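You operate a simulated robot arm through the tools that you are given. There is no shell and no other tool. Be economical: measure what you need, move in short steps, check, and stop when the job is done.

You are at the controls of a simulated two-armed robot. One attempt, no reset.

TASK
Take the nozzle out of the white tub and screw it on the red hose.
Fine: lay the tub's blue lid on the green drip mat and stand the nozzle on the bench to drain; hold the hose while screwing it on tight and leave it standing; put the lid back; leave the blue hose alone. Set down upright: nozzle of the red hose.

The check looks at the end state, three seconds after you hand in, the way a careful person would. Anything else that was tipped, shoved, dropped, spilled or broken makes it a failure. Lids that push on must go on centred and level and be pressed home; caps that screw on are set level and turned clockwise until they are tight.

THE ROBOT
Two 7-joint arms with two-finger parallel grippers on one trunk, on a base that drives. Base frame: it is fixed to the floor where the robot stands at the start and does not move with it; the origin is under the middle of the robot, x ahead of it, y to its left, z up. Units: cm, rad, N and s.
The left shoulder is at the start at [7, 16.3, 122], the right one opposite. With the tool pointing down near the work surface each hand reaches from about 38 to 88 cm from the robot's upright axis, wherever it stands, measured 20 degrees to its own side. Places, roughly: blue tub lid (27x19x5 cm) [70, 30, 100]; green drip mat [80, 0, 90]; hose with the blue collar (5x5x20 cm) [90, -30, 100]; hose with the red collar (5x5x20 cm) [40, 20, 100]; nozzle of the red hose (4x4x4 cm) [70, 30, 90]; rim of the soak tub [70, 30, 100]; top of the store bench [40, 60, 90]. Payload 3.43 kg a hand.
The tool frame of a hand sits at the grasp point between the pads (the TCP): z along the fingers, y along the line on which they close. The tips reach 3.4 cm beyond it. The gripper opens to 12.8 cm. The fingers are 2.4 cm wide and 1.2 cm thick; the gripper's body (4.8 by 13 cm) begins 9.6 cm behind the TCP.
Orientation is told as [roll, pitch, yaw] about the base's x, y, z axes, in that order, counted from this pose: with the fingers straight down and closing along the base's y, the tool's x points along the base's -x, its y along +y and its z along -z.

THE INTERFACE
- The arms move only by the tool step_arm. It takes "left_motion", "right_motion" or both (then of equal length, played together; a hand with none holds still); each is a list that holds one entry, the list of rows, each a list of 7 numbers: the shift along the tool's x, y, z in units of 25 mm (1.0 is 25 mm), then the turn, a rotation vector about the tool's x, y, z in units of 4 degrees (1.0 is 4 degrees), then the opening, from 0 (shut) to 1 (fully open). In form: [[[x, y, z, wx, wy, wz, grip], ...]]. A call has 1 to 10 rows; each row shifts and turns the commanded pose from where the row before left it, along the tool's axes as they then stand. A call with a number of a shift or a turn outside -1 to 1 is refused whole. Each row takes 0.2 s and may step no farther than 5 cm and 0.15 rad from the row before; otherwise, or with a gripper value out of range, the whole call is refused. Where a pose cannot be reached the arm comes as near as it can. A force on the tool above 90 N (or 10 N above the force at the start of the call, whichever is more), or a blocked arm, ends the call early, and 0.2 s more pass. The fingers move at their own pace (about 15.3 cm/s each) and stop on an object; they squeeze with about 36 N. The grip force told is the motor's: it shows also when the fingers shut on nothing. Time passes only in rows, and 0.2 s behind the last, so rows that do not move let the fingers close. The reply holds the time, the measured pose of the TCP, the force on the tool along the base axes, the opening and the grip force, in the units named above and with some noise, with the torque about the TCP (base axes, N m) and any sound that the robot's microphone picked up.
- Cameras (640 x 400 px; columns grow to the right, rows downward): "scene" is now at [13.62, 1.69, 144.7]; the picture's right is [0.19, -0.98, 0.00], its down [-0.57, -0.11, -0.81] and it looks along [0.80, 0.16, -0.58] (base axes); focal length 251 px, centre (320, 200). "left" rides on the left gripper at [7.6, 1.1, -16] in its tool frame; the picture's right is [-0.15, 0.99, 0.00], its down [-0.88, -0.13, -0.46] and it looks along [-0.45, -0.07, 0.89] (tool axes); focal length 234 px, centre (320, 200). "right" rides on the right gripper at [7.6, -1.1, -16] in its tool frame; the picture's right is [0.15, 0.99, 0.00], its down [-0.88, 0.13, -0.46] and it looks along [-0.45, 0.07, 0.89] (tool axes); focal length 234 px, centre (320, 200). There is no depth. A picture from a camera that has moved, and an enlarged one, comes with that camera's place and axes in the base frame and with its lens.
- snapshot(camera): a new picture of that camera. The clock stands still meanwhile.
- slide_trunk(by): slides the trunk up (or, below 0, down) by that many cm; the arms and the scene camera ride with it, the base frame stays. It gives what a move gives, with no picture.
- steer(legs): drives the robot by 1 to 6 legs, each [ahead, left, turn to the left] in cm, cm and rad, along the robot's own axes; the way and the turn of a leg run together, so that a leg with both is an arc; at most 150 cm and 3.142 rad a leg. The arms and the cameras ride along, it lands a little off, and it stops where it bumps. It gives what a move gives.
- head_to(pan, tilt): turns the head with the scene camera to pan (to the left, within 1.501 rad either way) and tilt (down, from -0.506 to 1.204), counted from straight ahead of the robot. It gives what a move gives.
- inspect(camera, box): a new picture of the part [left, top, right, bottom] of that camera's present view, enlarged. The clock stands still meanwhile.
- hand_in(): hands the job in; it is judged then, once.

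Go step by step. Nothing tells you exact positions but the pictures and the camera data: compare them with the known pose of the tool, close in by small moves and look again before you grip or let go. The budget is 120 turns and 88 pictures, counting those below and the enlarged ones. Unless the task says otherwise, let go and move clear before handing in, and close with one line.

The tools are called after "Request:" by a JSON object that holds its "name" and its "arguments". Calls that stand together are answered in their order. step_arm: Moves the arms, as the interface text tells. Its arguments: {"type":"object","properties":{"left_motion":{"type":"array","items":{"type":"array","items":{"type":"array","items":{"type":"number"}}}},"right_motion":{"type":"array","items":{"type":"array","items":{"type":"array","items":{"type":"number"}}}}},"required":[]} The other tools are called the same way: slide_trunk (by) slides the trunk up or down; steer (legs) drives the base; head_to (pan, tilt) turns the head that bears the scene camera; snapshot (camera) takes a picture; inspect (camera, box) takes an enlarged picture of a part of a camera's view; hand_in () hands the job in.

At the start:

```text
time: 0.0
left_position: [55.94, 45.62, 121.83]
left_tcp_rot: [0.0, 0.001, 0.001]
left_contact_force: [0.4, 0.4, -0.8]
left_moment: [0.01, -0.02, 0.04]
left_opening: 12.78
left_grip_force: 0.1
right_position: [55.63, -1.61, 128.22]
right_tcp_rot: [0.003, -0.001, -0.003]
right_contact_force: [-0.5, 0.0, -0.4]
right_moment: [-0.02, 0.02, -0.02]
right_opening: 12.82
right_grip_force: 0.1
trunk travel left (down, up): [-70.0, 24.0]
robot x, y, heading: [-0.02, -0.1, -0.0]
head pan, tilt: [0.195, 0.62]
```

scene: 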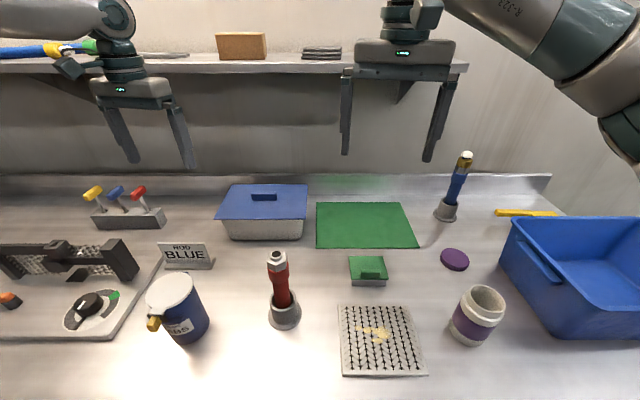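
right: 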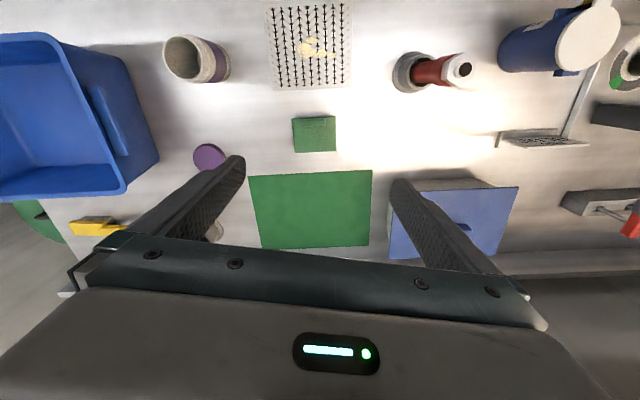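
left: 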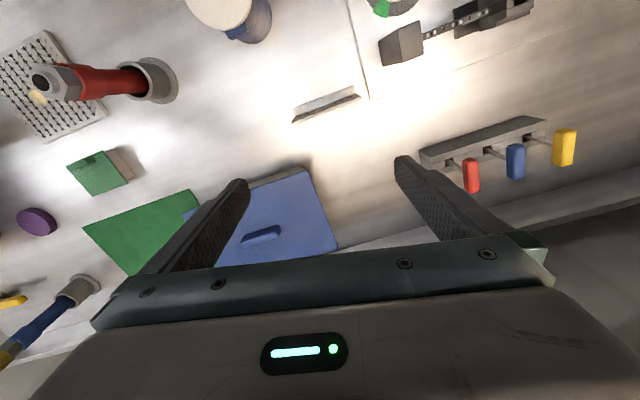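

I see the tub with its blue lid behind the red hose, the mat to its right, and the blue hose far right. First I look closer at the lid, the red hose and the mat.

Request:
{"name": "inspect", "arguments": {"camera": "scene", "box": [200, 160, 330, 340]}}

Request:
{"name": "inspect", "arguments": {"camera": "left", "box": [180, 140, 360, 280]}}

Request:
{"name": "inspect", "arguments": {"camera": "scene", "box": [300, 140, 500, 300]}}

```text
2.22 times, centred on (265, 250) of scene
camera zoom: at [13.62, 1.69, 144.7], right [0.19, -0.98, 0.0], down [-0.57, -0.11, -0.81], along [0.8, 0.16, -0.58], focal length 558 px, centre (442, 89)
```

zoom: 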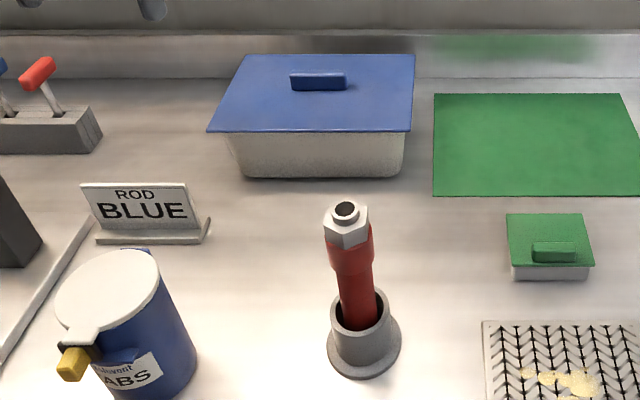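

```text
2.86 times, centred on (270, 210) of left
camera zoom: at [48.29, 46.79, 137.81], right [0.15, 0.99, 0.0], down [0.88, -0.13, 0.46], along [0.45, -0.07, -0.89], focal length 669 px, centre (463, 171)
```

zoom: 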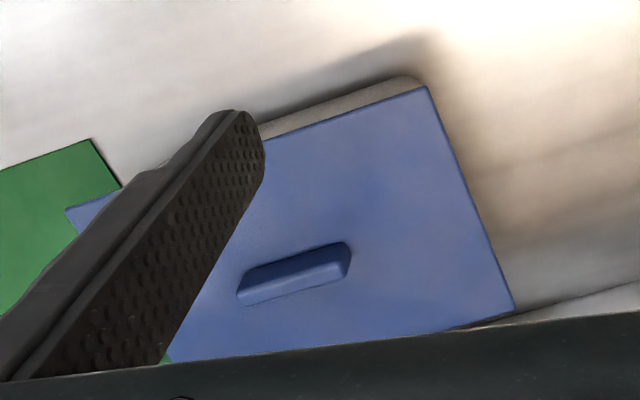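

```text
2.50 times, centred on (400, 220) of scene
camera zoom: at [13.62, 1.69, 144.7], right [0.19, -0.98, 0.0], down [-0.57, -0.11, -0.81], along [0.8, 0.16, -0.58], focal length 627 px, centre (120, 150)
```

zoom: 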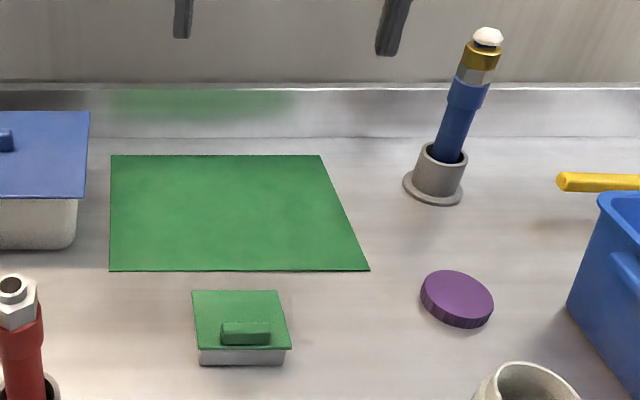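

The lid's handle is about at (73.6, 31.4, 100), its long side turned about 0.19 rad from the y axis, and the mat's centre is about (81.4, 0.3). I bring the left hand above the handle and turn it so that it closes across the bar.

Request:
{"name": "step_arm", "arguments": {"left_motion": [[[-0.36, -0.28, 0, 0, 0, 1, 1], [-0.379, -0.254, 0, 0, 0, 1, 1], [-0.395, -0.227, 0, 0, 0, 1, 1], [-0.41, -0.199, 0, 0, 0, 1, 1], [-0.423, -0.17, 0, 0, 0, 1, 1], [-0.434, -0.14, 0, 0, 0, 1, 1], [-0.443, -0.109, 0, 0, 0, 1, 1], [-0.449, -0.078, 0, 0, 0, 1, 1], [-0.454, -0.047, 0, 0, 0, 1, 1], [-0.456, -0.015, 0, 0, 0, 1, 1]]]}}

```text
time: 2.2
left_position: [64.99, 38.78, 121.79]
left_tcp_rot: [0.001, 0.002, -0.699]
left_contact_force: [0.3, -0.1, 0.7]
left_moment: [-0.01, 0.02, -0.01]
left_opening: 12.78
left_grip_force: 0.0
right_position: [55.75, -1.57, 128.36]
right_tcp_rot: [0.002, 0.001, -0.002]
right_contact_force: [0.3, -0.2, -1.2]
right_moment: [-0.04, 0.03, 0.01]
right_opening: 12.79
right_grip_force: 0.0
trunk travel left (down, up): [-70.0, 24.0]
robot x, y, heading: [-0.21, 0.15, 0.001]
head pan, tilt: [0.195, 0.62]
```

The turn runs as computed. I carry on with the second half and then look.

Request:
{"name": "step_arm", "arguments": {"left_motion": [[[-0.456, 0.017, 0.2, 0, 0, 1, 1], [-0.454, 0.049, 0.2, 0, 0, 1, 1], [-0.449, 0.08, 0.2, 0, 0, 1, 1], [-0.442, 0.111, 0.2, 0, 0, 1, 1], [-0.433, 0.142, 0.2, 0, 0, 1, 1], [-0.422, 0.172, 0.2, 0, 0, 1, 0.6], [-0.409, 0.201, 0.2, 0, 0, 1, 0.6], [-0.393, 0.229, 0.2, 0, 0, 1, 0.6], [-0.378, 0.256, 0.2, 0, 0, 1, 0.6], [-0.359, 0.282, 0.2, 0, 0, 0.77, 0.6]]]}}

Request:
{"name": "snapshot", "arguments": {"camera": "left"}}

Request:
{"name": "snapshot", "arguments": {"camera": "scene"}}

```text
time: 4.4
left_position: [73.01, 32.26, 116.73]
left_tcp_rot: [0.003, -0.002, -1.381]
left_contact_force: [0.5, -0.3, -0.6]
left_moment: [0.0, 0.02, 0.0]
left_opening: 7.68
left_grip_force: 0.0
left hand out of reach, approached as far as the arm can: row 10
right_position: [55.68, -1.58, 128.26]
right_tcp_rot: [0.002, 0.001, -0.002]
right_contact_force: [0.1, -0.2, 0.0]
right_moment: [-0.02, -0.05, 0.01]
right_opening: 12.79
right_grip_force: 0.1
trunk travel left (down, up): [-70.0, 24.0]
robot x, y, heading: [0.11, 0.29, 0.001]
head pan, tilt: [0.195, 0.62]
```

```text
81 pictures are left
camera left: at [72.47, 39.89, 132.7], right [1.0, 0.04, 0.0], down [0.04, -0.89, 0.46], along [0.02, -0.46, -0.89], focal length 234 px, centre (320, 200)
```

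left: 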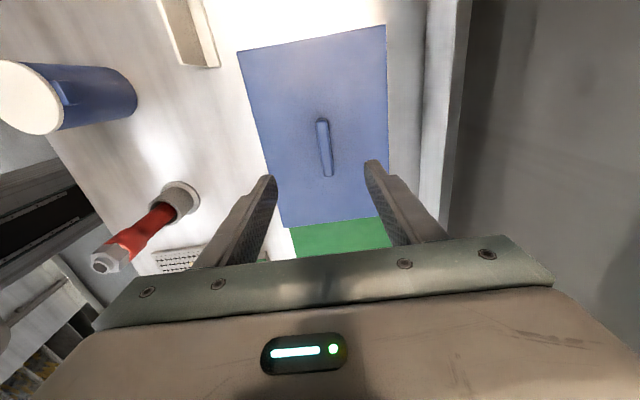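

```text
80 pictures are left
camera scene: at [13.59, 1.68, 144.7], right [0.19, -0.98, 0.0], down [-0.57, -0.11, -0.81], along [0.8, 0.16, -0.58], focal length 251 px, centre (320, 200)
```

scene: 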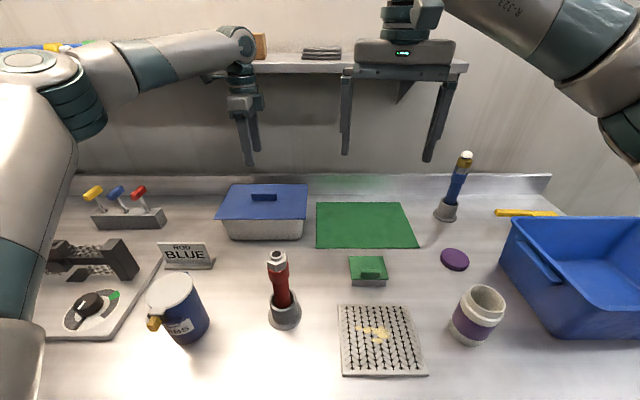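

The handle reads (73.4, 31.1) from the hand camera too. The arm was at its reach up high; going down should ease it, so I lower and check.

Request:
{"name": "step_arm", "arguments": {"left_motion": [[[0, 0, 0.7, 0, 0, 0, 0.6], [0, 0, 0.7, 0, 0, 0, 0.6], [0, 0, 0.7, 0, 0, 0, 0.6], [0, 0, 0.7, 0, 0, 0, 0.6], [0, 0, 0.7, 0, 0, 0, 0.6], [0, 0, 0, 0, 0, 0, 0.6]]]}}

Request:
{"name": "snapshot", "arguments": {"camera": "left"}}

Request:
{"name": "inspect", "arguments": {"camera": "scene", "box": [200, 120, 330, 250]}}

```text
time: 5.8
left_position: [72.85, 32.08, 107.84]
left_tcp_rot: [0.0, 0.0, -1.378]
left_contact_force: [0.0, -0.1, 0.6]
left_moment: [0.0, -0.01, -0.04]
left_opening: 7.68
left_grip_force: 0.1
right_position: [55.59, -1.53, 128.25]
right_tcp_rot: [0.002, -0.001, -0.003]
right_contact_force: [0.5, -0.4, -0.9]
right_moment: [0.04, 0.01, 0.02]
right_opening: 12.77
right_grip_force: 0.0
trunk travel left (down, up): [-70.0, 24.0]
robot x, y, heading: [0.0, -0.03, -0.001]
head pan, tilt: [0.195, 0.62]
```

```text
79 pictures are left
camera left: at [72.49, 39.78, 123.93], right [1.0, 0.04, 0.0], down [0.04, -0.89, 0.46], along [0.02, -0.46, -0.89], focal length 234 px, centre (320, 200)
```

left: 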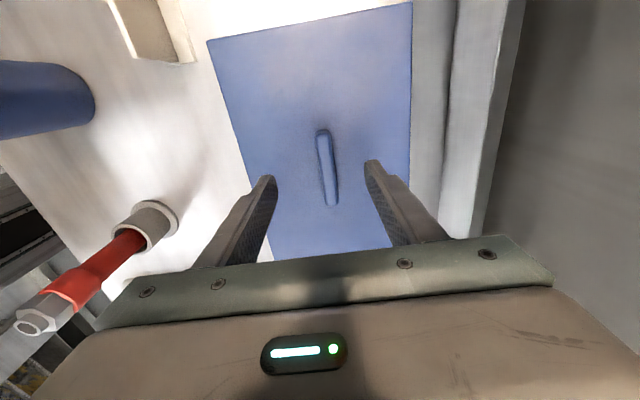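

```text
3.08 times, centred on (265, 185) of scene
camera zoom: at [13.61, 1.67, 144.7], right [0.19, -0.98, 0.0], down [-0.57, -0.11, -0.81], along [0.8, 0.16, -0.58], focal length 772 px, centre (489, 246)
```

zoom: 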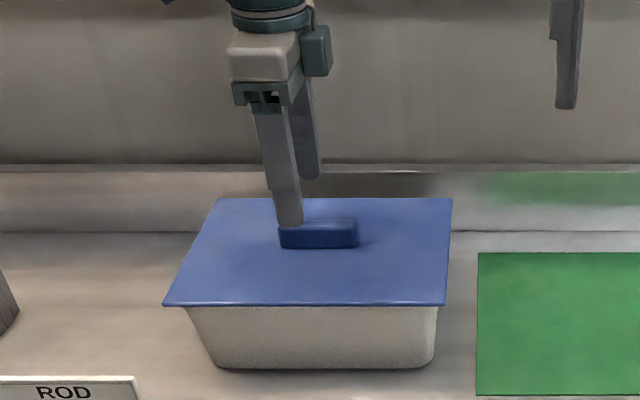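

The handle sits at (73.6, 31.0), top near 100. I correct by about 1.3 cm and lower until the tips flank the bar.

Request:
{"name": "step_arm", "arguments": {"left_motion": [[[-0.25, 0.1, 0.3, 0, 0, 0, 0.5], [-0.25, 0.1, 0.3, 0, 0, 0, 0.5], [0, 0, 0.5, 0, 0, 0, 0.5], [0, 0, 0.5, 0, 0, 0, 0.5], [0, 0, 0.4, 0, 0, 0, 0.5], [0, 0, 0, 0, 0, 0, 0.5]]]}}

Request:
{"name": "snapshot", "arguments": {"camera": "left"}}

Request:
{"name": "inspect", "arguments": {"camera": "scene", "box": [220, 150, 310, 240]}}

```text
time: 7.2
left_position: [71.84, 31.66, 103.08]
left_tcp_rot: [0.003, 0.001, -1.378]
left_contact_force: [0.1, -0.5, 0.9]
left_moment: [0.02, 0.01, 0.01]
left_opening: 6.39
left_grip_force: 0.1
left hand out of reach, approached as far as the arm can: row 1, 2, 4
right_position: [55.59, -1.58, 128.21]
right_tcp_rot: [0.004, 0.001, -0.002]
right_contact_force: [1.2, 0.0, 0.2]
right_moment: [-0.01, 0.03, 0.01]
right_opening: 12.8
right_grip_force: 0.1
trunk travel left (down, up): [-70.0, 24.0]
robot x, y, heading: [0.1, -0.07, -0.001]
head pan, tilt: [0.195, 0.62]
```

```text
77 pictures are left
camera left: at [71.42, 39.4, 119.2], right [1.0, 0.04, 0.0], down [0.04, -0.89, 0.46], along [0.02, -0.46, -0.89], focal length 234 px, centre (320, 200)
```

left: 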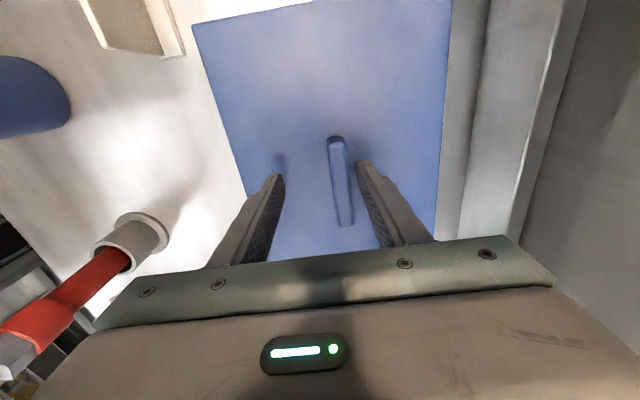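

```text
4.44 times, centred on (265, 195) of scene
camera zoom: at [13.63, 1.68, 144.7], right [0.19, -0.98, 0.0], down [-0.57, -0.11, -0.81], along [0.8, 0.16, -0.58], focal length 1116 px, centre (564, 222)
```

zoom: 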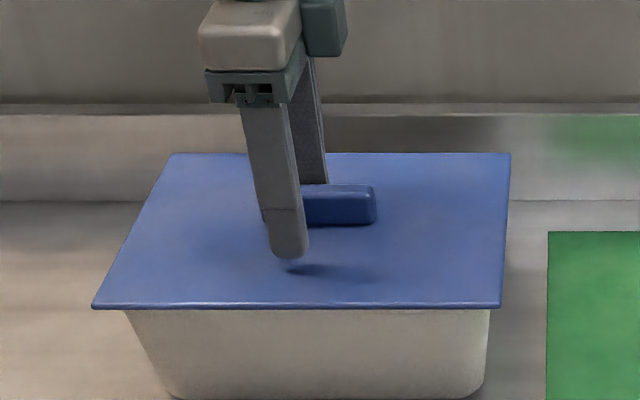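

The left arm is at its limit here, about 1.5 cm short of the handle. I lift clear, then drive the base ahead a little.

Request:
{"name": "step_arm", "arguments": {"left_motion": [[[0, 0, -1, 0, 0, 0, 0.6], [0, 0, -1, 0, 0, 0, 0.6], [0, 0, -1, 0, 0, 0, 0.6]]]}}

Request:
{"name": "steer", "arguments": {"legs": [[8, 0, 0]]}}

Request:
{"name": "snapshot", "arguments": {"camera": "left"}}

Request:
{"name": "snapshot", "arguments": {"camera": "scene"}}

```text
time: 8.0
left_position: [72.2, 31.76, 110.78]
left_tcp_rot: [-0.001, 0.001, -1.38]
left_contact_force: [-0.3, -0.3, 0.2]
left_moment: [-0.02, 0.02, 0.02]
left_opening: 7.69
left_grip_force: 0.0
right_position: [55.71, -1.56, 128.29]
right_tcp_rot: [0.002, 0.0, 0.0]
right_contact_force: [-0.2, 0.4, -0.8]
right_moment: [-0.03, -0.03, -0.03]
right_opening: 12.8
right_grip_force: 0.0
trunk travel left (down, up): [-70.0, 24.0]
robot x, y, heading: [0.03, -0.01, 0.006]
head pan, tilt: [0.195, 0.62]
```

```text
time: 8.9
left_position: [73.8, 31.71, 110.7]
left_tcp_rot: [0.0, 0.001, -1.378]
left_contact_force: [-0.3, 0.1, -0.7]
left_moment: [0.01, 0.06, -0.01]
left_opening: 7.66
left_grip_force: 0.1
right_position: [57.38, -1.47, 128.31]
right_tcp_rot: [0.003, 0.001, 0.001]
right_contact_force: [0.4, -0.5, -0.6]
right_moment: [-0.01, 0.02, 0.03]
right_opening: 12.81
right_grip_force: 0.0
trunk travel left (down, up): [-70.0, 24.0]
robot x, y, heading: [1.57, -0.26, 0.006]
head pan, tilt: [0.195, 0.62]
stopped in leg 1: the robot was blocked; the commanded pose is now the measured one
```

```text
75 pictures are left
camera left: at [73.32, 39.53, 126.77], right [1.0, 0.05, 0.0], down [0.04, -0.89, 0.46], along [0.02, -0.46, -0.89], focal length 234 px, centre (320, 200)
```

left: 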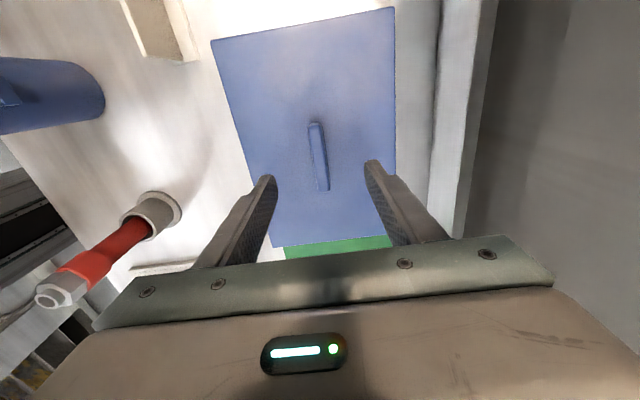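

```text
74 pictures are left
camera scene: at [15.41, 1.62, 144.67], right [0.2, -0.98, 0.0], down [-0.57, -0.11, -0.81], along [0.8, 0.16, -0.58], focal length 251 px, centre (320, 200)
```

scene: 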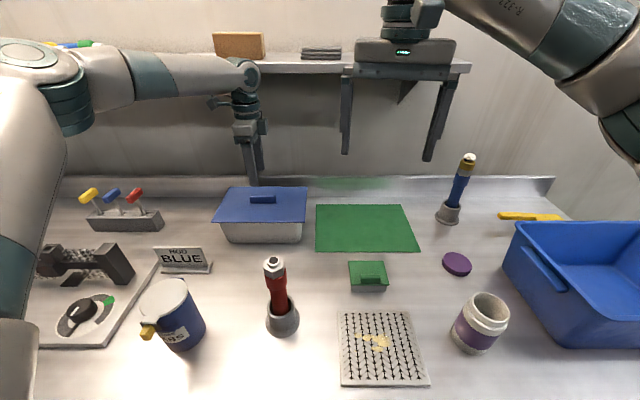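

The base is stopped by the bench after 1.6 cm, but the hand is now above the handle. I make the small fix here and lower by sliding the trunk, which keeps the arm's shape.

Request:
{"name": "step_arm", "arguments": {"left_motion": [[[-0.12, -0.08, 0, 0, 0, 0, 0.5], [-0.12, -0.08, 0, 0, 0, 0, 0.5], [0, 0, 0, 0, 0, 0, 0.5]]]}}

Request:
{"name": "slide_trunk", "arguments": {"by": -7.5}}

Request:
{"name": "snapshot", "arguments": {"camera": "left"}}

Request:
{"name": "inspect", "arguments": {"camera": "scene", "box": [210, 120, 310, 220]}}

```text
time: 9.7
left_position: [73.31, 31.17, 110.84]
left_tcp_rot: [0.001, -0.001, -1.376]
left_contact_force: [0.4, 0.6, -1.3]
left_moment: [0.03, 0.02, 0.03]
left_opening: 6.38
left_grip_force: 0.0
right_position: [57.32, -1.55, 128.29]
right_tcp_rot: [0.0, -0.002, 0.001]
right_contact_force: [0.1, -0.5, 0.3]
right_moment: [0.02, 0.02, 0.03]
right_opening: 12.79
right_grip_force: 0.0
trunk travel left (down, up): [-70.0, 24.0]
robot x, y, heading: [1.96, -0.3, 0.005]
head pan, tilt: [0.195, 0.62]
```

```text
time: 10.8
left_position: [73.2, 31.08, 103.46]
left_tcp_rot: [0.001, -0.002, -1.377]
left_contact_force: [-0.3, 0.4, -0.1]
left_moment: [-0.01, -0.01, 0.0]
left_opening: 6.41
left_grip_force: 0.0
right_position: [57.19, -1.52, 120.82]
right_tcp_rot: [0.002, 0.0, 0.001]
right_contact_force: [0.0, -0.2, 0.6]
right_moment: [0.02, 0.0, 0.0]
right_opening: 12.84
right_grip_force: 0.0
trunk travel left (down, up): [-62.5, 31.5]
robot x, y, heading: [1.34, -0.47, -0.0]
head pan, tilt: [0.195, 0.62]
```

```text
73 pictures are left
camera left: at [72.87, 38.88, 119.44], right [1.0, 0.05, 0.0], down [0.04, -0.89, 0.46], along [0.02, -0.46, -0.89], focal length 234 px, centre (320, 200)
```

left: 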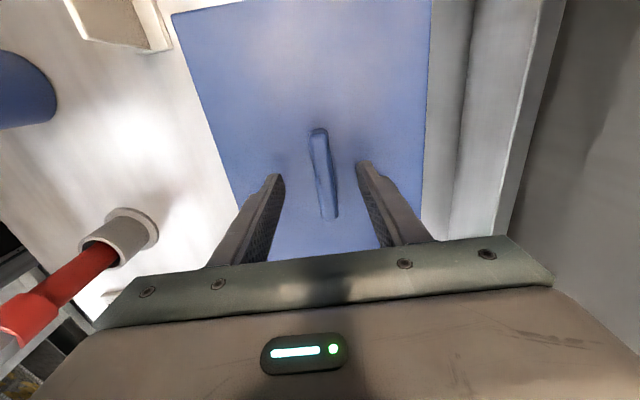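

```text
4.00 times, centred on (260, 170) of scene
camera zoom: at [15.15, 1.61, 137.21], right [0.2, -0.98, 0.0], down [-0.57, -0.11, -0.81], along [0.8, 0.16, -0.58], focal length 1004 px, centre (560, 320)
```

zoom: 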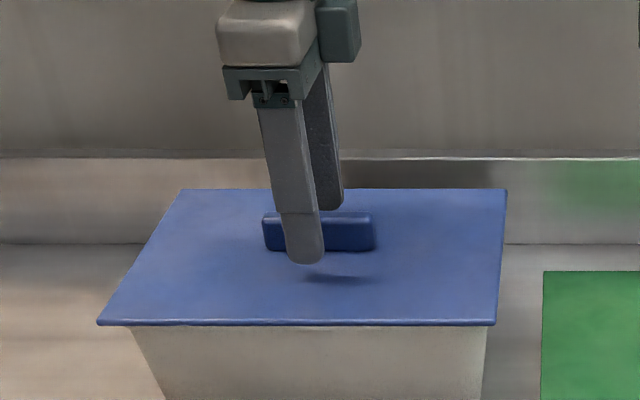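

The bar is centred between the fingers; the tips are still a little above the plate. I lower slightly more and close gently.

Request:
{"name": "slide_trunk", "arguments": {"by": -1.2}}

Request:
{"name": "inspect", "arguments": {"camera": "scene", "box": [230, 130, 300, 200]}}

```text
time: 11.4
left_position: [73.37, 31.18, 102.21]
left_tcp_rot: [0.002, -0.002, -1.378]
left_contact_force: [0.0, -0.1, 0.6]
left_moment: [0.01, -0.03, -0.04]
left_opening: 6.41
left_grip_force: 0.1
right_position: [57.19, -1.56, 119.6]
right_tcp_rot: [0.003, -0.001, 0.001]
right_contact_force: [-0.8, -0.3, 0.3]
right_moment: [-0.01, -0.02, -0.02]
right_opening: 12.81
right_grip_force: 0.0
trunk travel left (down, up): [-61.3, 32.7]
robot x, y, heading: [1.8, -0.09, 0.002]
head pan, tilt: [0.195, 0.62]
```

```text
5.71 times, centred on (265, 165) of scene
camera zoom: at [15.15, 1.6, 136.0], right [0.2, -0.98, 0.0], down [-0.57, -0.11, -0.81], along [0.8, 0.16, -0.58], focal length 1434 px, centre (634, 400)
```

zoom: 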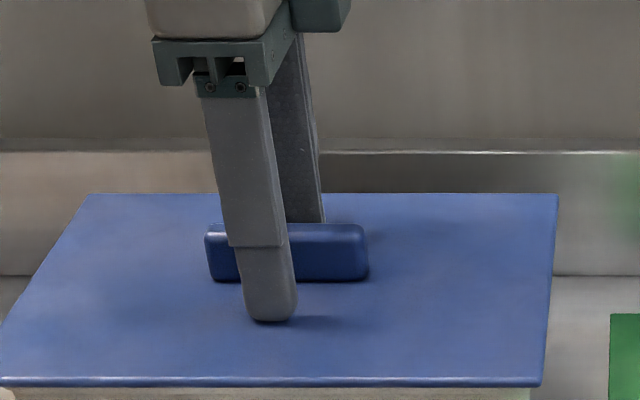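

The tips are just above the plate, so I close on the bar and lift a bit.

Request:
{"name": "step_arm", "arguments": {"left_motion": [[[0, 0, 0, 0, 0, 0, 0.3], [0, 0, 0, 0, 0, 0, 0], [0, 0, 0, 0, 0, 0, 0], [0, 0, 0, 0, 0, 0, 0], [0, 0, 0, 0, 0, 0, 0]]]}}

Request:
{"name": "slide_trunk", "arguments": {"by": 3}}

Request:
{"name": "snapshot", "arguments": {"camera": "scene"}}

```text
time: 12.6
left_position: [73.33, 31.12, 102.18]
left_tcp_rot: [0.001, -0.003, -1.378]
left_contact_force: [-0.3, -1.1, -0.1]
left_moment: [-0.04, 0.03, -0.01]
left_opening: 1.51
left_grip_force: 35.9
right_position: [57.34, -1.47, 119.67]
right_tcp_rot: [0.0, -0.002, 0.003]
right_contact_force: [-0.5, -0.1, 0.6]
right_moment: [0.0, -0.01, 0.01]
right_opening: 12.81
right_grip_force: 0.1
trunk travel left (down, up): [-61.3, 32.7]
robot x, y, heading: [1.91, 0.05, 0.004]
head pan, tilt: [0.195, 0.62]
```

```text
time: 13.3
left_position: [73.44, 31.18, 105.12]
left_tcp_rot: [0.002, 0.001, -1.377]
left_contact_force: [-0.1, 0.7, -1.3]
left_moment: [-0.01, 0.03, 0.03]
left_opening: 1.48
left_grip_force: 36.2
right_position: [57.28, -1.52, 122.62]
right_tcp_rot: [0.002, 0.0, 0.002]
right_contact_force: [0.5, 1.0, 0.4]
right_moment: [0.01, 0.0, -0.03]
right_opening: 12.78
right_grip_force: 0.0
trunk travel left (down, up): [-64.3, 29.7]
robot x, y, heading: [1.39, -0.08, 0.005]
head pan, tilt: [0.195, 0.62]
```

```text
70 pictures are left
camera scene: at [15.26, 1.63, 138.99], right [0.2, -0.98, 0.0], down [-0.57, -0.11, -0.81], along [0.8, 0.16, -0.58], focal length 251 px, centre (320, 200)
```

scene: 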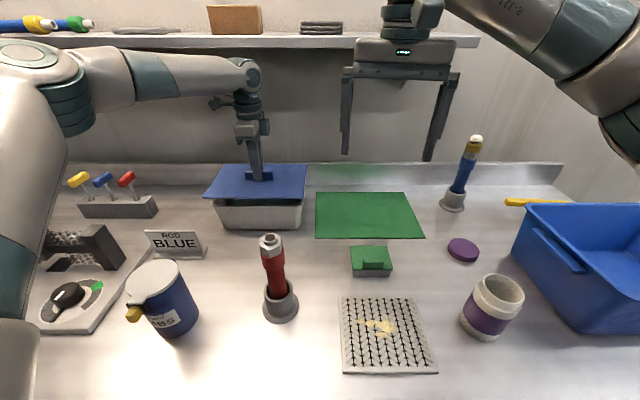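

The lid is held and off the tub. I raise it a little and turn the base right on the spot, which should swing the lid over the mat with more arm reach to spare.

Request:
{"name": "slide_trunk", "arguments": {"by": 4}}

Request:
{"name": "steer", "arguments": {"legs": [[-1.0, 0, 0], [0, 0, -0.2], [0, 0, -0.2]]}}

Request:
{"name": "snapshot", "arguments": {"camera": "scene"}}

```text
time: 14.2
left_position: [73.43, 31.12, 109.12]
left_tcp_rot: [0.003, -0.002, -1.376]
left_contact_force: [0.3, -0.5, -1.3]
left_moment: [-0.02, 0.0, 0.0]
left_opening: 1.54
left_grip_force: 36.5
right_position: [57.24, -1.52, 126.59]
right_tcp_rot: [0.001, -0.001, 0.002]
right_contact_force: [0.5, -0.3, 0.4]
right_moment: [0.02, 0.01, -0.02]
right_opening: 12.81
right_grip_force: 0.0
trunk travel left (down, up): [-68.3, 25.7]
robot x, y, heading: [1.42, 0.37, 0.001]
head pan, tilt: [0.195, 0.62]
```

```text
time: 16.4
left_position: [78.97, 0.85, 109.18]
left_tcp_rot: [0.0, 0.0, -1.777]
left_contact_force: [0.1, 0.1, -1.4]
left_moment: [0.05, -0.01, -0.01]
left_opening: 1.54
left_grip_force: 36.4
right_position: [51.46, -23.17, 126.64]
right_tcp_rot: [0.003, -0.003, -0.399]
right_contact_force: [-0.3, 0.3, -0.1]
right_moment: [0.02, 0.02, 0.0]
right_opening: 12.81
right_grip_force: 0.0
trunk travel left (down, up): [-68.3, 25.7]
robot x, y, heading: [0.34, 0.28, -0.397]
head pan, tilt: [0.195, 0.62]
```

```text
69 pictures are left
camera scene: at [13.81, -3.88, 142.99], right [-0.2, -0.98, 0.0], down [-0.57, 0.12, -0.81], along [0.8, -0.16, -0.58], focal length 251 px, centre (320, 200)
```

scene: 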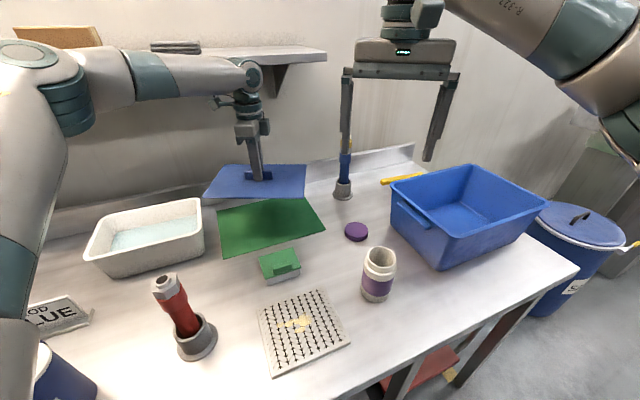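

The lid hangs near the mat; the open tub shows water. I turn the lid back by 0.4 rad to line up with the mat and centre it on about (81.5, 0).

Request:
{"name": "step_arm", "arguments": {"left_motion": [[[-0.057, 0.167, 0, 0, 0, -0.955, 0], [-0.057, 0.167, 0, 0, 0, -0.955, 0], [-0.057, 0.167, 0, 0, 0, -0.955, 0], [-0.057, 0.167, 0, 0, 0, -0.955, 0], [-0.057, 0.167, 0, 0, 0, -0.955, 0], [-0.057, 0.167, 0, 0, 0, -0.955, 0], [0, 0, 0, 0, 0, 0, 0]]]}}

Request:
{"name": "snapshot", "arguments": {"camera": "scene"}}

Request:
{"name": "snapshot", "arguments": {"camera": "right"}}

```text
time: 18.0
left_position: [80.23, 0.91, 109.38]
left_tcp_rot: [0.002, -0.002, -1.375]
left_contact_force: [-1.4, -0.3, -1.2]
left_moment: [0.06, 0.0, 0.01]
left_opening: 1.52
left_grip_force: 36.0
left hand out of reach, approached as far as the arm can: row 3, 4, 5, 6
right_position: [51.47, -22.99, 126.7]
right_tcp_rot: [0.001, -0.001, -0.397]
right_contact_force: [-0.2, 0.2, -0.6]
right_moment: [0.03, -0.02, 0.0]
right_opening: 12.82
right_grip_force: 0.0
trunk travel left (down, up): [-68.3, 25.7]
robot x, y, heading: [0.85, -0.48, -0.394]
head pan, tilt: [0.195, 0.62]
```

```text
68 pictures are left
camera scene: at [13.82, -3.83, 143.0], right [-0.2, -0.98, 0.0], down [-0.57, 0.12, -0.81], along [0.8, -0.16, -0.58], focal length 251 px, centre (320, 200)
```

scene: 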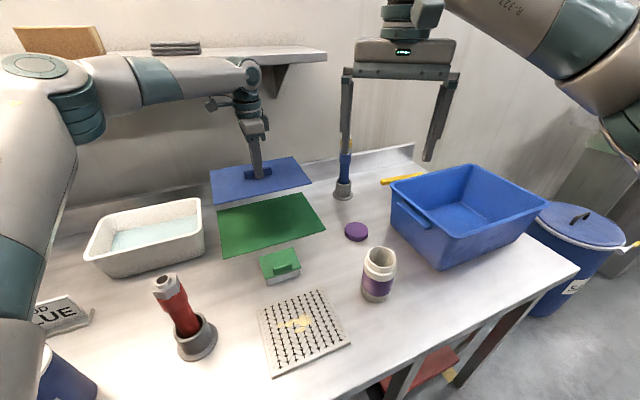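

```text
67 pictures are left
camera right: at [43.73, -21.08, 142.72], right [0.25, 0.97, 0.0], down [0.86, -0.22, 0.46], along [0.44, -0.11, -0.89], focal length 234 px, centre (320, 200)
```

right: 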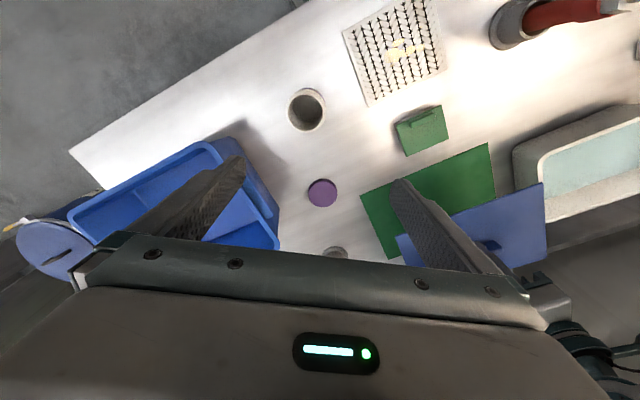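

The lid is 1.3 cm short of centre at the arm's limit; I creep ahead with the base and lower with the trunk part way, then look.

Request:
{"name": "steer", "arguments": {"legs": [[1.3, 0, 0]]}}

Request:
{"name": "slide_trunk", "arguments": {"by": -11}}

Request:
{"name": "snapshot", "arguments": {"camera": "scene"}}

Request:
{"name": "snapshot", "arguments": {"camera": "right"}}

```text
time: 18.8
left_position: [81.11, 0.64, 109.59]
left_tcp_rot: [0.005, -0.006, -1.374]
left_contact_force: [-0.5, -0.1, -1.4]
left_moment: [0.01, -0.01, 0.0]
left_opening: 1.49
left_grip_force: 35.9
right_position: [52.22, -23.42, 126.87]
right_tcp_rot: [0.001, -0.006, -0.397]
right_contact_force: [0.3, 1.2, 0.2]
right_moment: [-0.01, -0.02, -0.03]
right_opening: 12.8
right_grip_force: 0.1
trunk travel left (down, up): [-68.3, 25.7]
robot x, y, heading: [1.48, -0.88, -0.394]
head pan, tilt: [0.195, 0.62]
```

```text
time: 20.2
left_position: [81.32, 0.52, 98.29]
left_tcp_rot: [0.004, -0.003, -1.375]
left_contact_force: [1.2, -1.1, -0.5]
left_moment: [0.03, -0.01, -0.01]
left_opening: 1.54
left_grip_force: 35.6
right_position: [52.41, -23.5, 115.79]
right_tcp_rot: [0.0, -0.003, -0.396]
right_contact_force: [0.1, 0.0, 0.8]
right_moment: [0.01, -0.02, 0.01]
right_opening: 12.78
right_grip_force: 0.1
trunk travel left (down, up): [-57.3, 36.7]
robot x, y, heading: [1.72, -0.75, -0.389]
head pan, tilt: [0.195, 0.62]
```

```text
66 pictures are left
camera scene: at [14.87, -4.3, 132.01], right [-0.2, -0.98, 0.0], down [-0.57, 0.12, -0.81], along [0.8, -0.16, -0.58], focal length 251 px, centre (320, 200)
```

scene: 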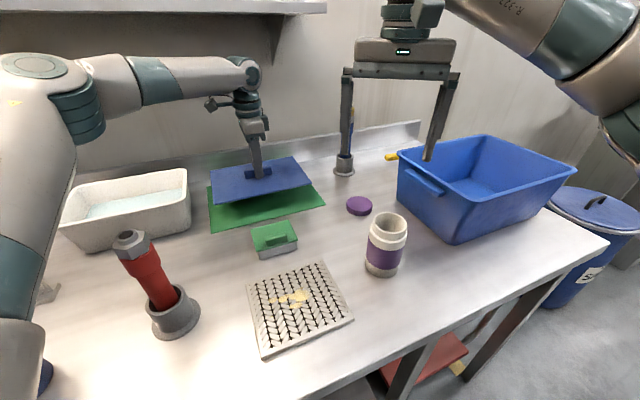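

```text
65 pictures are left
camera right: at [44.77, -21.53, 131.78], right [0.25, 0.97, 0.0], down [0.86, -0.22, 0.46], along [0.45, -0.11, -0.89], focal length 234 px, centre (320, 200)
```

right: 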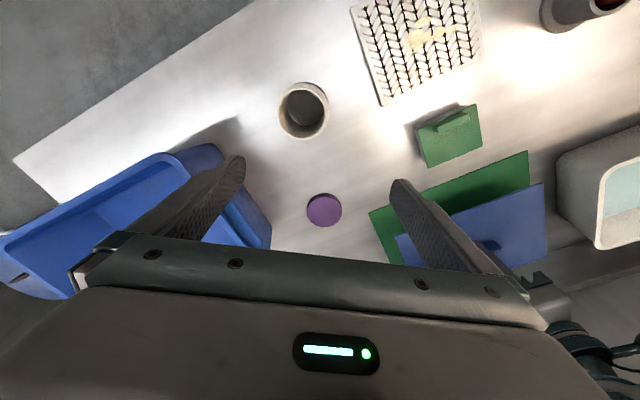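

The lid hovers over the mat well aligned. I lower three more centimetres and check the margins.

Request:
{"name": "slide_trunk", "arguments": {"by": -3.2}}

Request:
{"name": "inspect", "arguments": {"camera": "scene", "box": [180, 80, 360, 240]}}

```text
time: 20.9
left_position: [81.4, 0.44, 95.15]
left_tcp_rot: [0.003, -0.005, -1.376]
left_contact_force: [0.0, -0.5, -1.0]
left_moment: [0.02, 0.01, 0.01]
left_opening: 1.53
left_grip_force: 35.5
right_position: [52.39, -23.51, 112.55]
right_tcp_rot: [0.002, -0.003, -0.396]
right_contact_force: [0.3, 0.1, -0.1]
right_moment: [0.04, -0.02, 0.0]
right_opening: 12.82
right_grip_force: 0.1
trunk travel left (down, up): [-54.1, 39.9]
robot x, y, heading: [1.91, -0.86, -0.399]
head pan, tilt: [0.195, 0.62]
```

```text
2.50 times, centred on (270, 160) of scene
camera zoom: at [14.86, -4.3, 128.81], right [-0.2, -0.98, 0.0], down [-0.57, 0.12, -0.81], along [0.8, -0.16, -0.58], focal length 627 px, centre (445, 300)
```

zoom: 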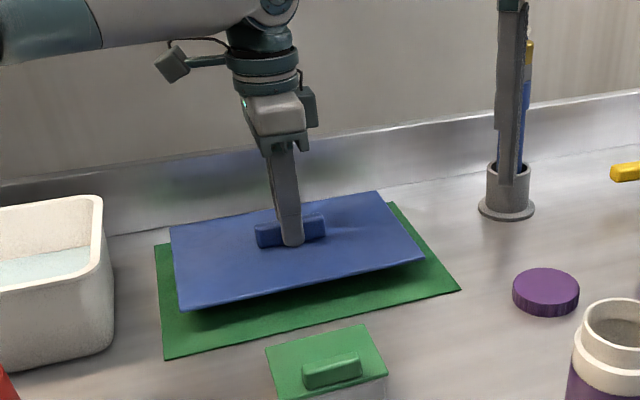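

The lid sits about 1 cm too far back; margins are fine otherwise. I nudge it and lower to contact.

Request:
{"name": "step_arm", "arguments": {"left_motion": [[[-0.1, -0.2, 0, 0, 0, 0, 0], [-0.1, -0.2, 0, 0, 0, 0, 0], [0, 0, 0, 0, 0, 0, 0]]]}}

Request:
{"name": "slide_trunk", "arguments": {"by": -1.3}}

Request:
{"name": "inspect", "arguments": {"camera": "scene", "box": [180, 70, 360, 230]}}

```text
time: 21.8
left_position: [80.45, -0.18, 95.14]
left_tcp_rot: [0.003, -0.003, -1.376]
left_contact_force: [-0.1, 0.1, -1.4]
left_moment: [0.02, 0.02, -0.01]
left_opening: 1.53
left_grip_force: 35.9
right_position: [52.44, -23.65, 112.55]
right_tcp_rot: [0.001, -0.003, -0.395]
right_contact_force: [-0.1, 0.1, -0.7]
right_moment: [-0.02, -0.01, 0.01]
right_opening: 12.79
right_grip_force: 0.0
trunk travel left (down, up): [-54.1, 39.9]
robot x, y, heading: [1.46, -0.9, -0.4]
head pan, tilt: [0.195, 0.62]
```

```text
time: 22.4
left_position: [80.55, -0.3, 93.87]
left_tcp_rot: [0.002, -0.003, -1.376]
left_contact_force: [-0.2, 0.2, -1.1]
left_moment: [-0.04, 0.01, 0.0]
left_opening: 1.52
left_grip_force: 36.1
right_position: [52.44, -23.58, 111.27]
right_tcp_rot: [0.002, -0.004, -0.395]
right_contact_force: [-0.1, 0.0, 0.4]
right_moment: [-0.03, 0.01, 0.02]
right_opening: 12.8
right_grip_force: 0.0
trunk travel left (down, up): [-52.8, 41.2]
robot x, y, heading: [1.89, -0.58, -0.401]
head pan, tilt: [0.195, 0.62]
```

```text
2.50 times, centred on (270, 150) of scene
camera zoom: at [14.88, -4.31, 127.5], right [-0.2, -0.98, 0.0], down [-0.57, 0.12, -0.81], along [0.8, -0.16, -0.58], focal length 627 px, centre (445, 325)
```

zoom: 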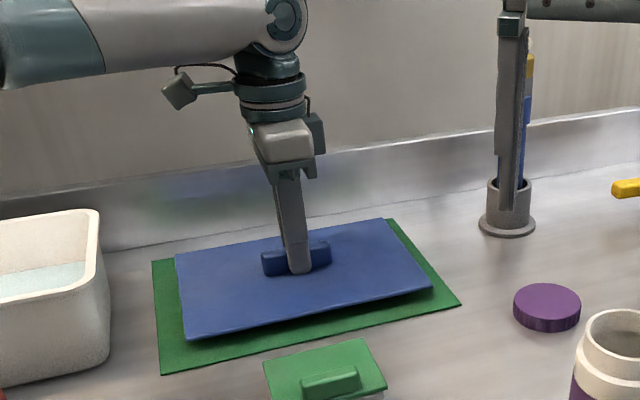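

Still hanging free, well inside the mat. I lower in small steps till the force shows contact.

Request:
{"name": "slide_trunk", "arguments": {"by": -0.6}}

Request:
{"name": "slide_trunk", "arguments": {"by": -0.4}}

Request:
{"name": "inspect", "arguments": {"camera": "scene", "box": [200, 120, 320, 220]}}

```text
time: 22.9
left_position: [80.46, -0.19, 93.32]
left_tcp_rot: [0.002, -0.005, -1.376]
left_contact_force: [0.1, 0.0, 0.8]
left_moment: [0.1, 0.14, 0.03]
left_opening: 1.52
left_grip_force: 36.2
right_position: [52.4, -23.51, 110.65]
right_tcp_rot: [0.001, -0.003, -0.396]
right_contact_force: [0.2, -0.9, -0.3]
right_moment: [0.03, 0.02, 0.02]
right_opening: 12.79
right_grip_force: 0.0
trunk travel left (down, up): [-52.2, 41.8]
robot x, y, heading: [1.74, -0.67, -0.401]
head pan, tilt: [0.195, 0.62]
```

```text
time: 23.4
left_position: [80.51, -0.23, 93.21]
left_tcp_rot: [0.006, -0.007, -1.377]
left_contact_force: [6.8, 2.3, 21.4]
left_moment: [0.56, 0.37, -0.08]
left_opening: 1.51
left_grip_force: 36.5
right_position: [52.26, -23.56, 110.21]
right_tcp_rot: [0.003, -0.003, -0.396]
right_contact_force: [0.0, 0.0, 0.0]
right_moment: [-0.03, 0.02, 0.0]
right_opening: 12.8
right_grip_force: 0.0
trunk travel left (down, up): [-51.8, 42.2]
robot x, y, heading: [1.41, -0.49, -0.396]
head pan, tilt: [0.195, 0.62]
```

```text
4.00 times, centred on (260, 170) of scene
camera zoom: at [14.74, -4.3, 126.55], right [-0.2, -0.98, 0.0], down [-0.57, 0.12, -0.81], along [0.8, -0.16, -0.58], focal length 1004 px, centre (560, 320)
```

zoom: 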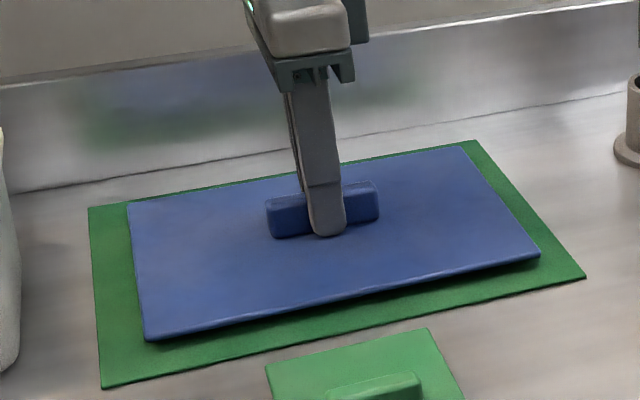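

The lid is down on the mat. I open and lift straight off with the trunk.

Request:
{"name": "step_arm", "arguments": {"left_motion": [[[0, 0, 0, 0, 0, 0, 0.45], [0, 0, 0, 0, 0, 0, 0.45], [0, 0, 0, 0, 0, 0, 0.45]]]}}

Request:
{"name": "slide_trunk", "arguments": {"by": 16}}

Request:
{"name": "snapshot", "arguments": {"camera": "scene"}}

Request:
{"name": "inspect", "arguments": {"camera": "scene", "box": [60, 170, 230, 300]}}

```text
time: 24.2
left_position: [80.45, -0.24, 93.0]
left_tcp_rot: [0.005, -0.005, -1.375]
left_contact_force: [12.9, 2.4, 24.5]
left_moment: [0.01, 0.3, 0.05]
left_opening: 5.03
left_grip_force: 0.0
right_position: [52.34, -23.6, 110.25]
right_tcp_rot: [0.002, -0.004, -0.395]
right_contact_force: [0.6, 0.6, -0.1]
right_moment: [0.02, 0.01, 0.03]
right_opening: 12.8
right_grip_force: 0.0
trunk travel left (down, up): [-51.8, 42.2]
robot x, y, heading: [1.85, -0.76, -0.394]
head pan, tilt: [0.195, 0.62]
```

```text
time: 26.1
left_position: [80.59, -0.19, 108.77]
left_tcp_rot: [0.004, -0.003, -1.375]
left_contact_force: [0.0, -0.1, -0.8]
left_moment: [0.04, 0.02, -0.01]
left_opening: 5.73
left_grip_force: 0.0
right_position: [52.46, -23.63, 126.21]
right_tcp_rot: [0.003, -0.001, -0.395]
right_contact_force: [0.5, -0.3, 0.4]
right_moment: [-0.01, -0.01, 0.0]
right_opening: 12.8
right_grip_force: 0.1
trunk travel left (down, up): [-67.8, 26.2]
robot x, y, heading: [1.67, -0.76, -0.398]
head pan, tilt: [0.195, 0.62]
```

```text
61 pictures are left
camera scene: at [14.94, -4.32, 142.49], right [-0.2, -0.98, 0.0], down [-0.57, 0.12, -0.81], along [0.8, -0.16, -0.58], focal length 251 px, centre (320, 200)
```

scene: 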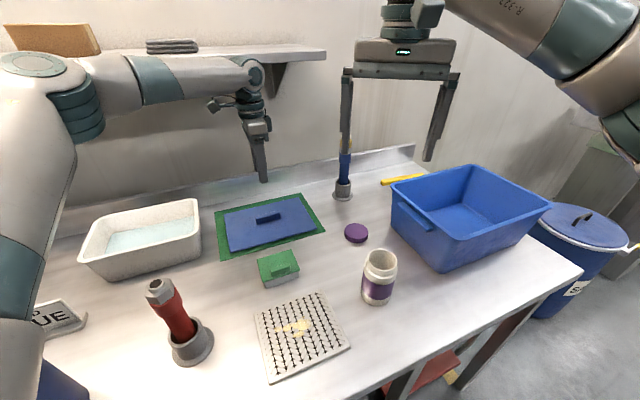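

```text
3.08 times, centred on (145, 235) of scene
camera zoom: at [14.94, -4.32, 142.49], right [-0.2, -0.98, 0.0], down [-0.57, 0.12, -0.81], along [0.8, -0.16, -0.58], focal length 772 px, centre (858, 92)
```

zoom: 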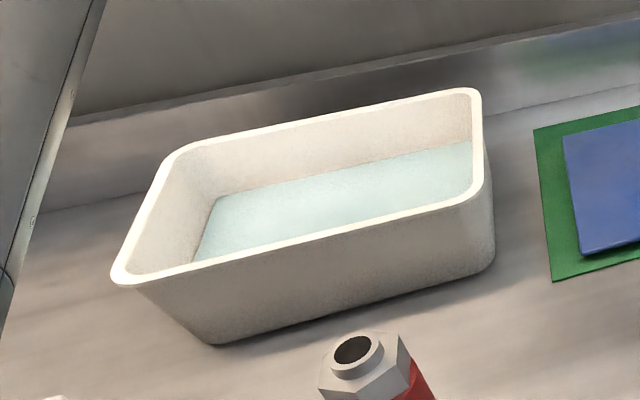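

The lid lies flat inside the mat. I raise a bit, turn the base back and look down into the tub with the left hand's camera.

Request:
{"name": "slide_trunk", "arguments": {"by": 6}}

Request:
{"name": "steer", "arguments": {"legs": [[-1.0, 0, 0], [0, 0, 0.4]]}}

Request:
{"name": "snapshot", "arguments": {"camera": "left"}}

Request:
{"name": "snapshot", "arguments": {"camera": "scene"}}

```text
time: 27.1
left_position: [80.55, -0.24, 114.87]
left_tcp_rot: [0.004, -0.004, -1.374]
left_contact_force: [0.1, 0.3, -0.1]
left_moment: [-0.05, 0.02, 0.02]
left_opening: 5.75
left_grip_force: 0.1
right_position: [52.44, -23.55, 132.15]
right_tcp_rot: [0.003, -0.002, -0.395]
right_contact_force: [0.0, 0.3, 0.4]
right_moment: [0.03, -0.02, 0.0]
right_opening: 12.82
right_grip_force: 0.0
trunk travel left (down, up): [-73.8, 20.2]
robot x, y, heading: [1.92, -0.58, -0.396]
head pan, tilt: [0.195, 0.62]
```

```text
time: 29.0
left_position: [73.25, 30.78, 114.87]
left_tcp_rot: [0.004, -0.003, -0.976]
left_contact_force: [-0.6, 0.5, -0.2]
left_moment: [0.0, 0.01, 0.02]
left_opening: 5.79
left_grip_force: 0.0
right_position: [56.5, -1.58, 132.28]
right_tcp_rot: [0.004, -0.001, 0.003]
right_contact_force: [-0.7, 0.4, 0.1]
right_moment: [0.02, 0.02, 0.02]
right_opening: 12.8
right_grip_force: 0.0
trunk travel left (down, up): [-73.8, 20.2]
robot x, y, heading: [0.59, -0.65, 0.002]
head pan, tilt: [0.195, 0.62]
```

```text
59 pictures are left
camera left: at [69.79, 37.77, 130.85], right [0.9, 0.43, 0.0], down [0.38, -0.8, 0.46], along [0.2, -0.41, -0.89], focal length 234 px, centre (320, 200)
```

left: 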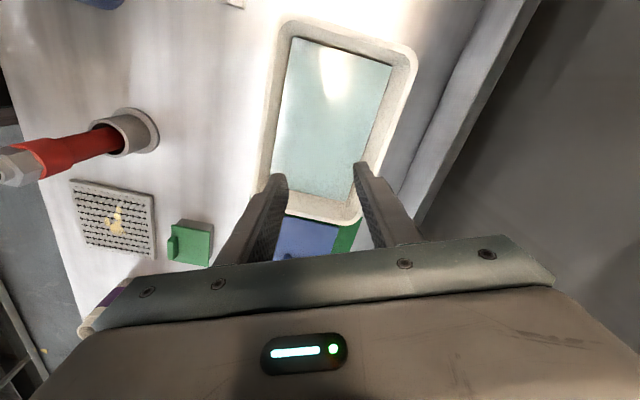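

```text
58 pictures are left
camera scene: at [14.44, 1.46, 148.49], right [0.2, -0.98, 0.0], down [-0.57, -0.12, -0.81], along [0.8, 0.16, -0.58], focal length 251 px, centre (320, 200)
```

scene: 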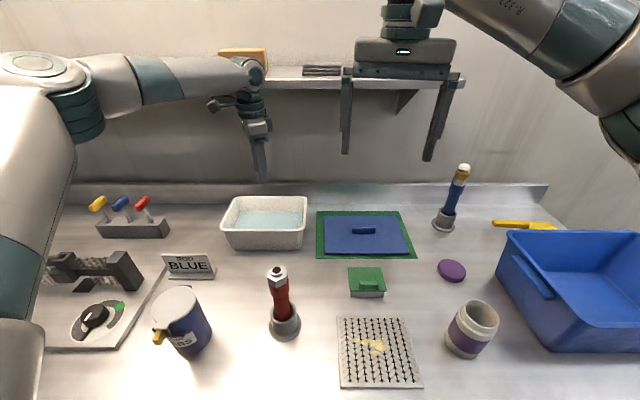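

I don't see the nozzle under the water's sheen yet; I enlarge both views of the tub.

Request:
{"name": "inspect", "arguments": {"camera": "left", "box": [250, 10, 430, 230]}}

Request:
{"name": "inspect", "arguments": {"camera": "scene", "box": [215, 185, 315, 260]}}

```text
1.82 times, centred on (340, 120) of left
camera zoom: at [69.79, 37.77, 130.85], right [0.9, 0.43, 0.0], down [0.38, -0.8, 0.46], along [0.2, -0.41, -0.89], focal length 426 px, centre (284, 346)
```

zoom: 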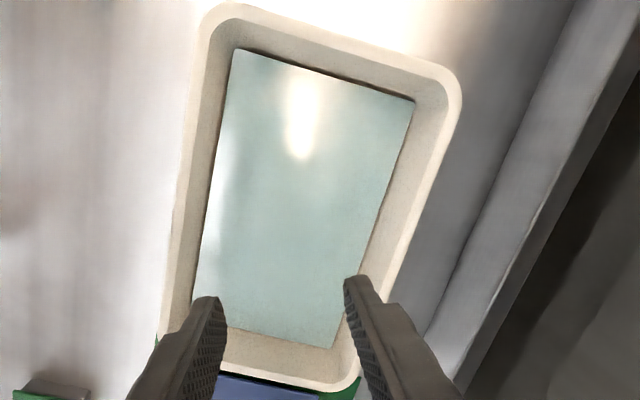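

```text
5.33 times, centred on (265, 222) of scene
camera zoom: at [14.44, 1.46, 148.49], right [0.2, -0.98, 0.0], down [-0.57, -0.12, -0.81], along [0.8, 0.16, -0.58], focal length 1338 px, centre (613, 80)
```

zoom: 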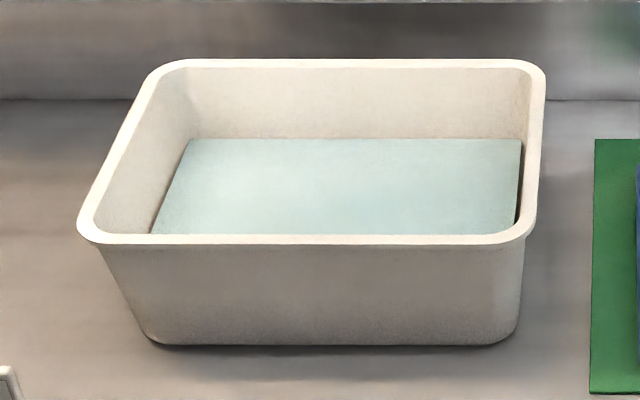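

The water is milky. I enlarge the water area strongly to look for a faint outline.

Request:
{"name": "inspect", "arguments": {"camera": "left", "box": [270, 90, 380, 205]}}

Request:
{"name": "inspect", "arguments": {"camera": "left", "box": [275, 30, 400, 125]}}

```text
3.48 times, centred on (325, 148) of left
camera zoom: at [69.79, 37.77, 130.85], right [0.9, 0.43, 0.0], down [0.38, -0.8, 0.46], along [0.2, -0.41, -0.89], focal length 814 px, centre (303, 383)
```

zoom: 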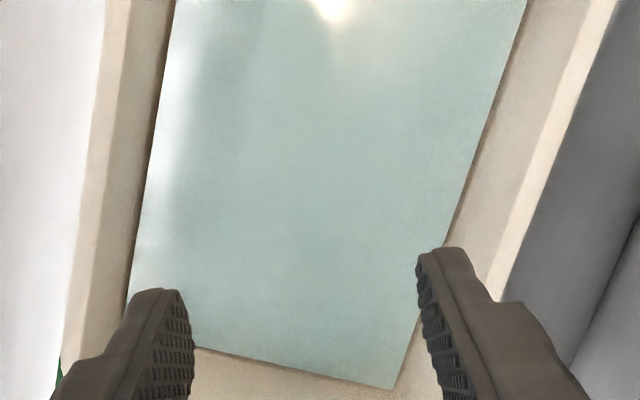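

```text
4.21 times, centred on (338, 78) of left
camera zoom: at [69.79, 37.77, 130.85], right [0.9, 0.43, 0.0], down [0.38, -0.8, 0.46], along [0.2, -0.41, -0.89], focal length 986 px, centre (246, 716)
```

zoom: 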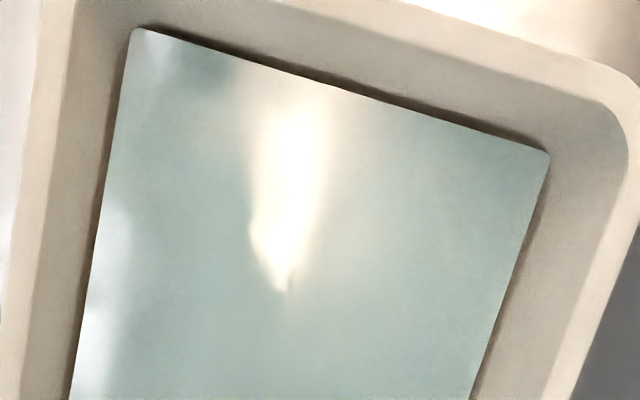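

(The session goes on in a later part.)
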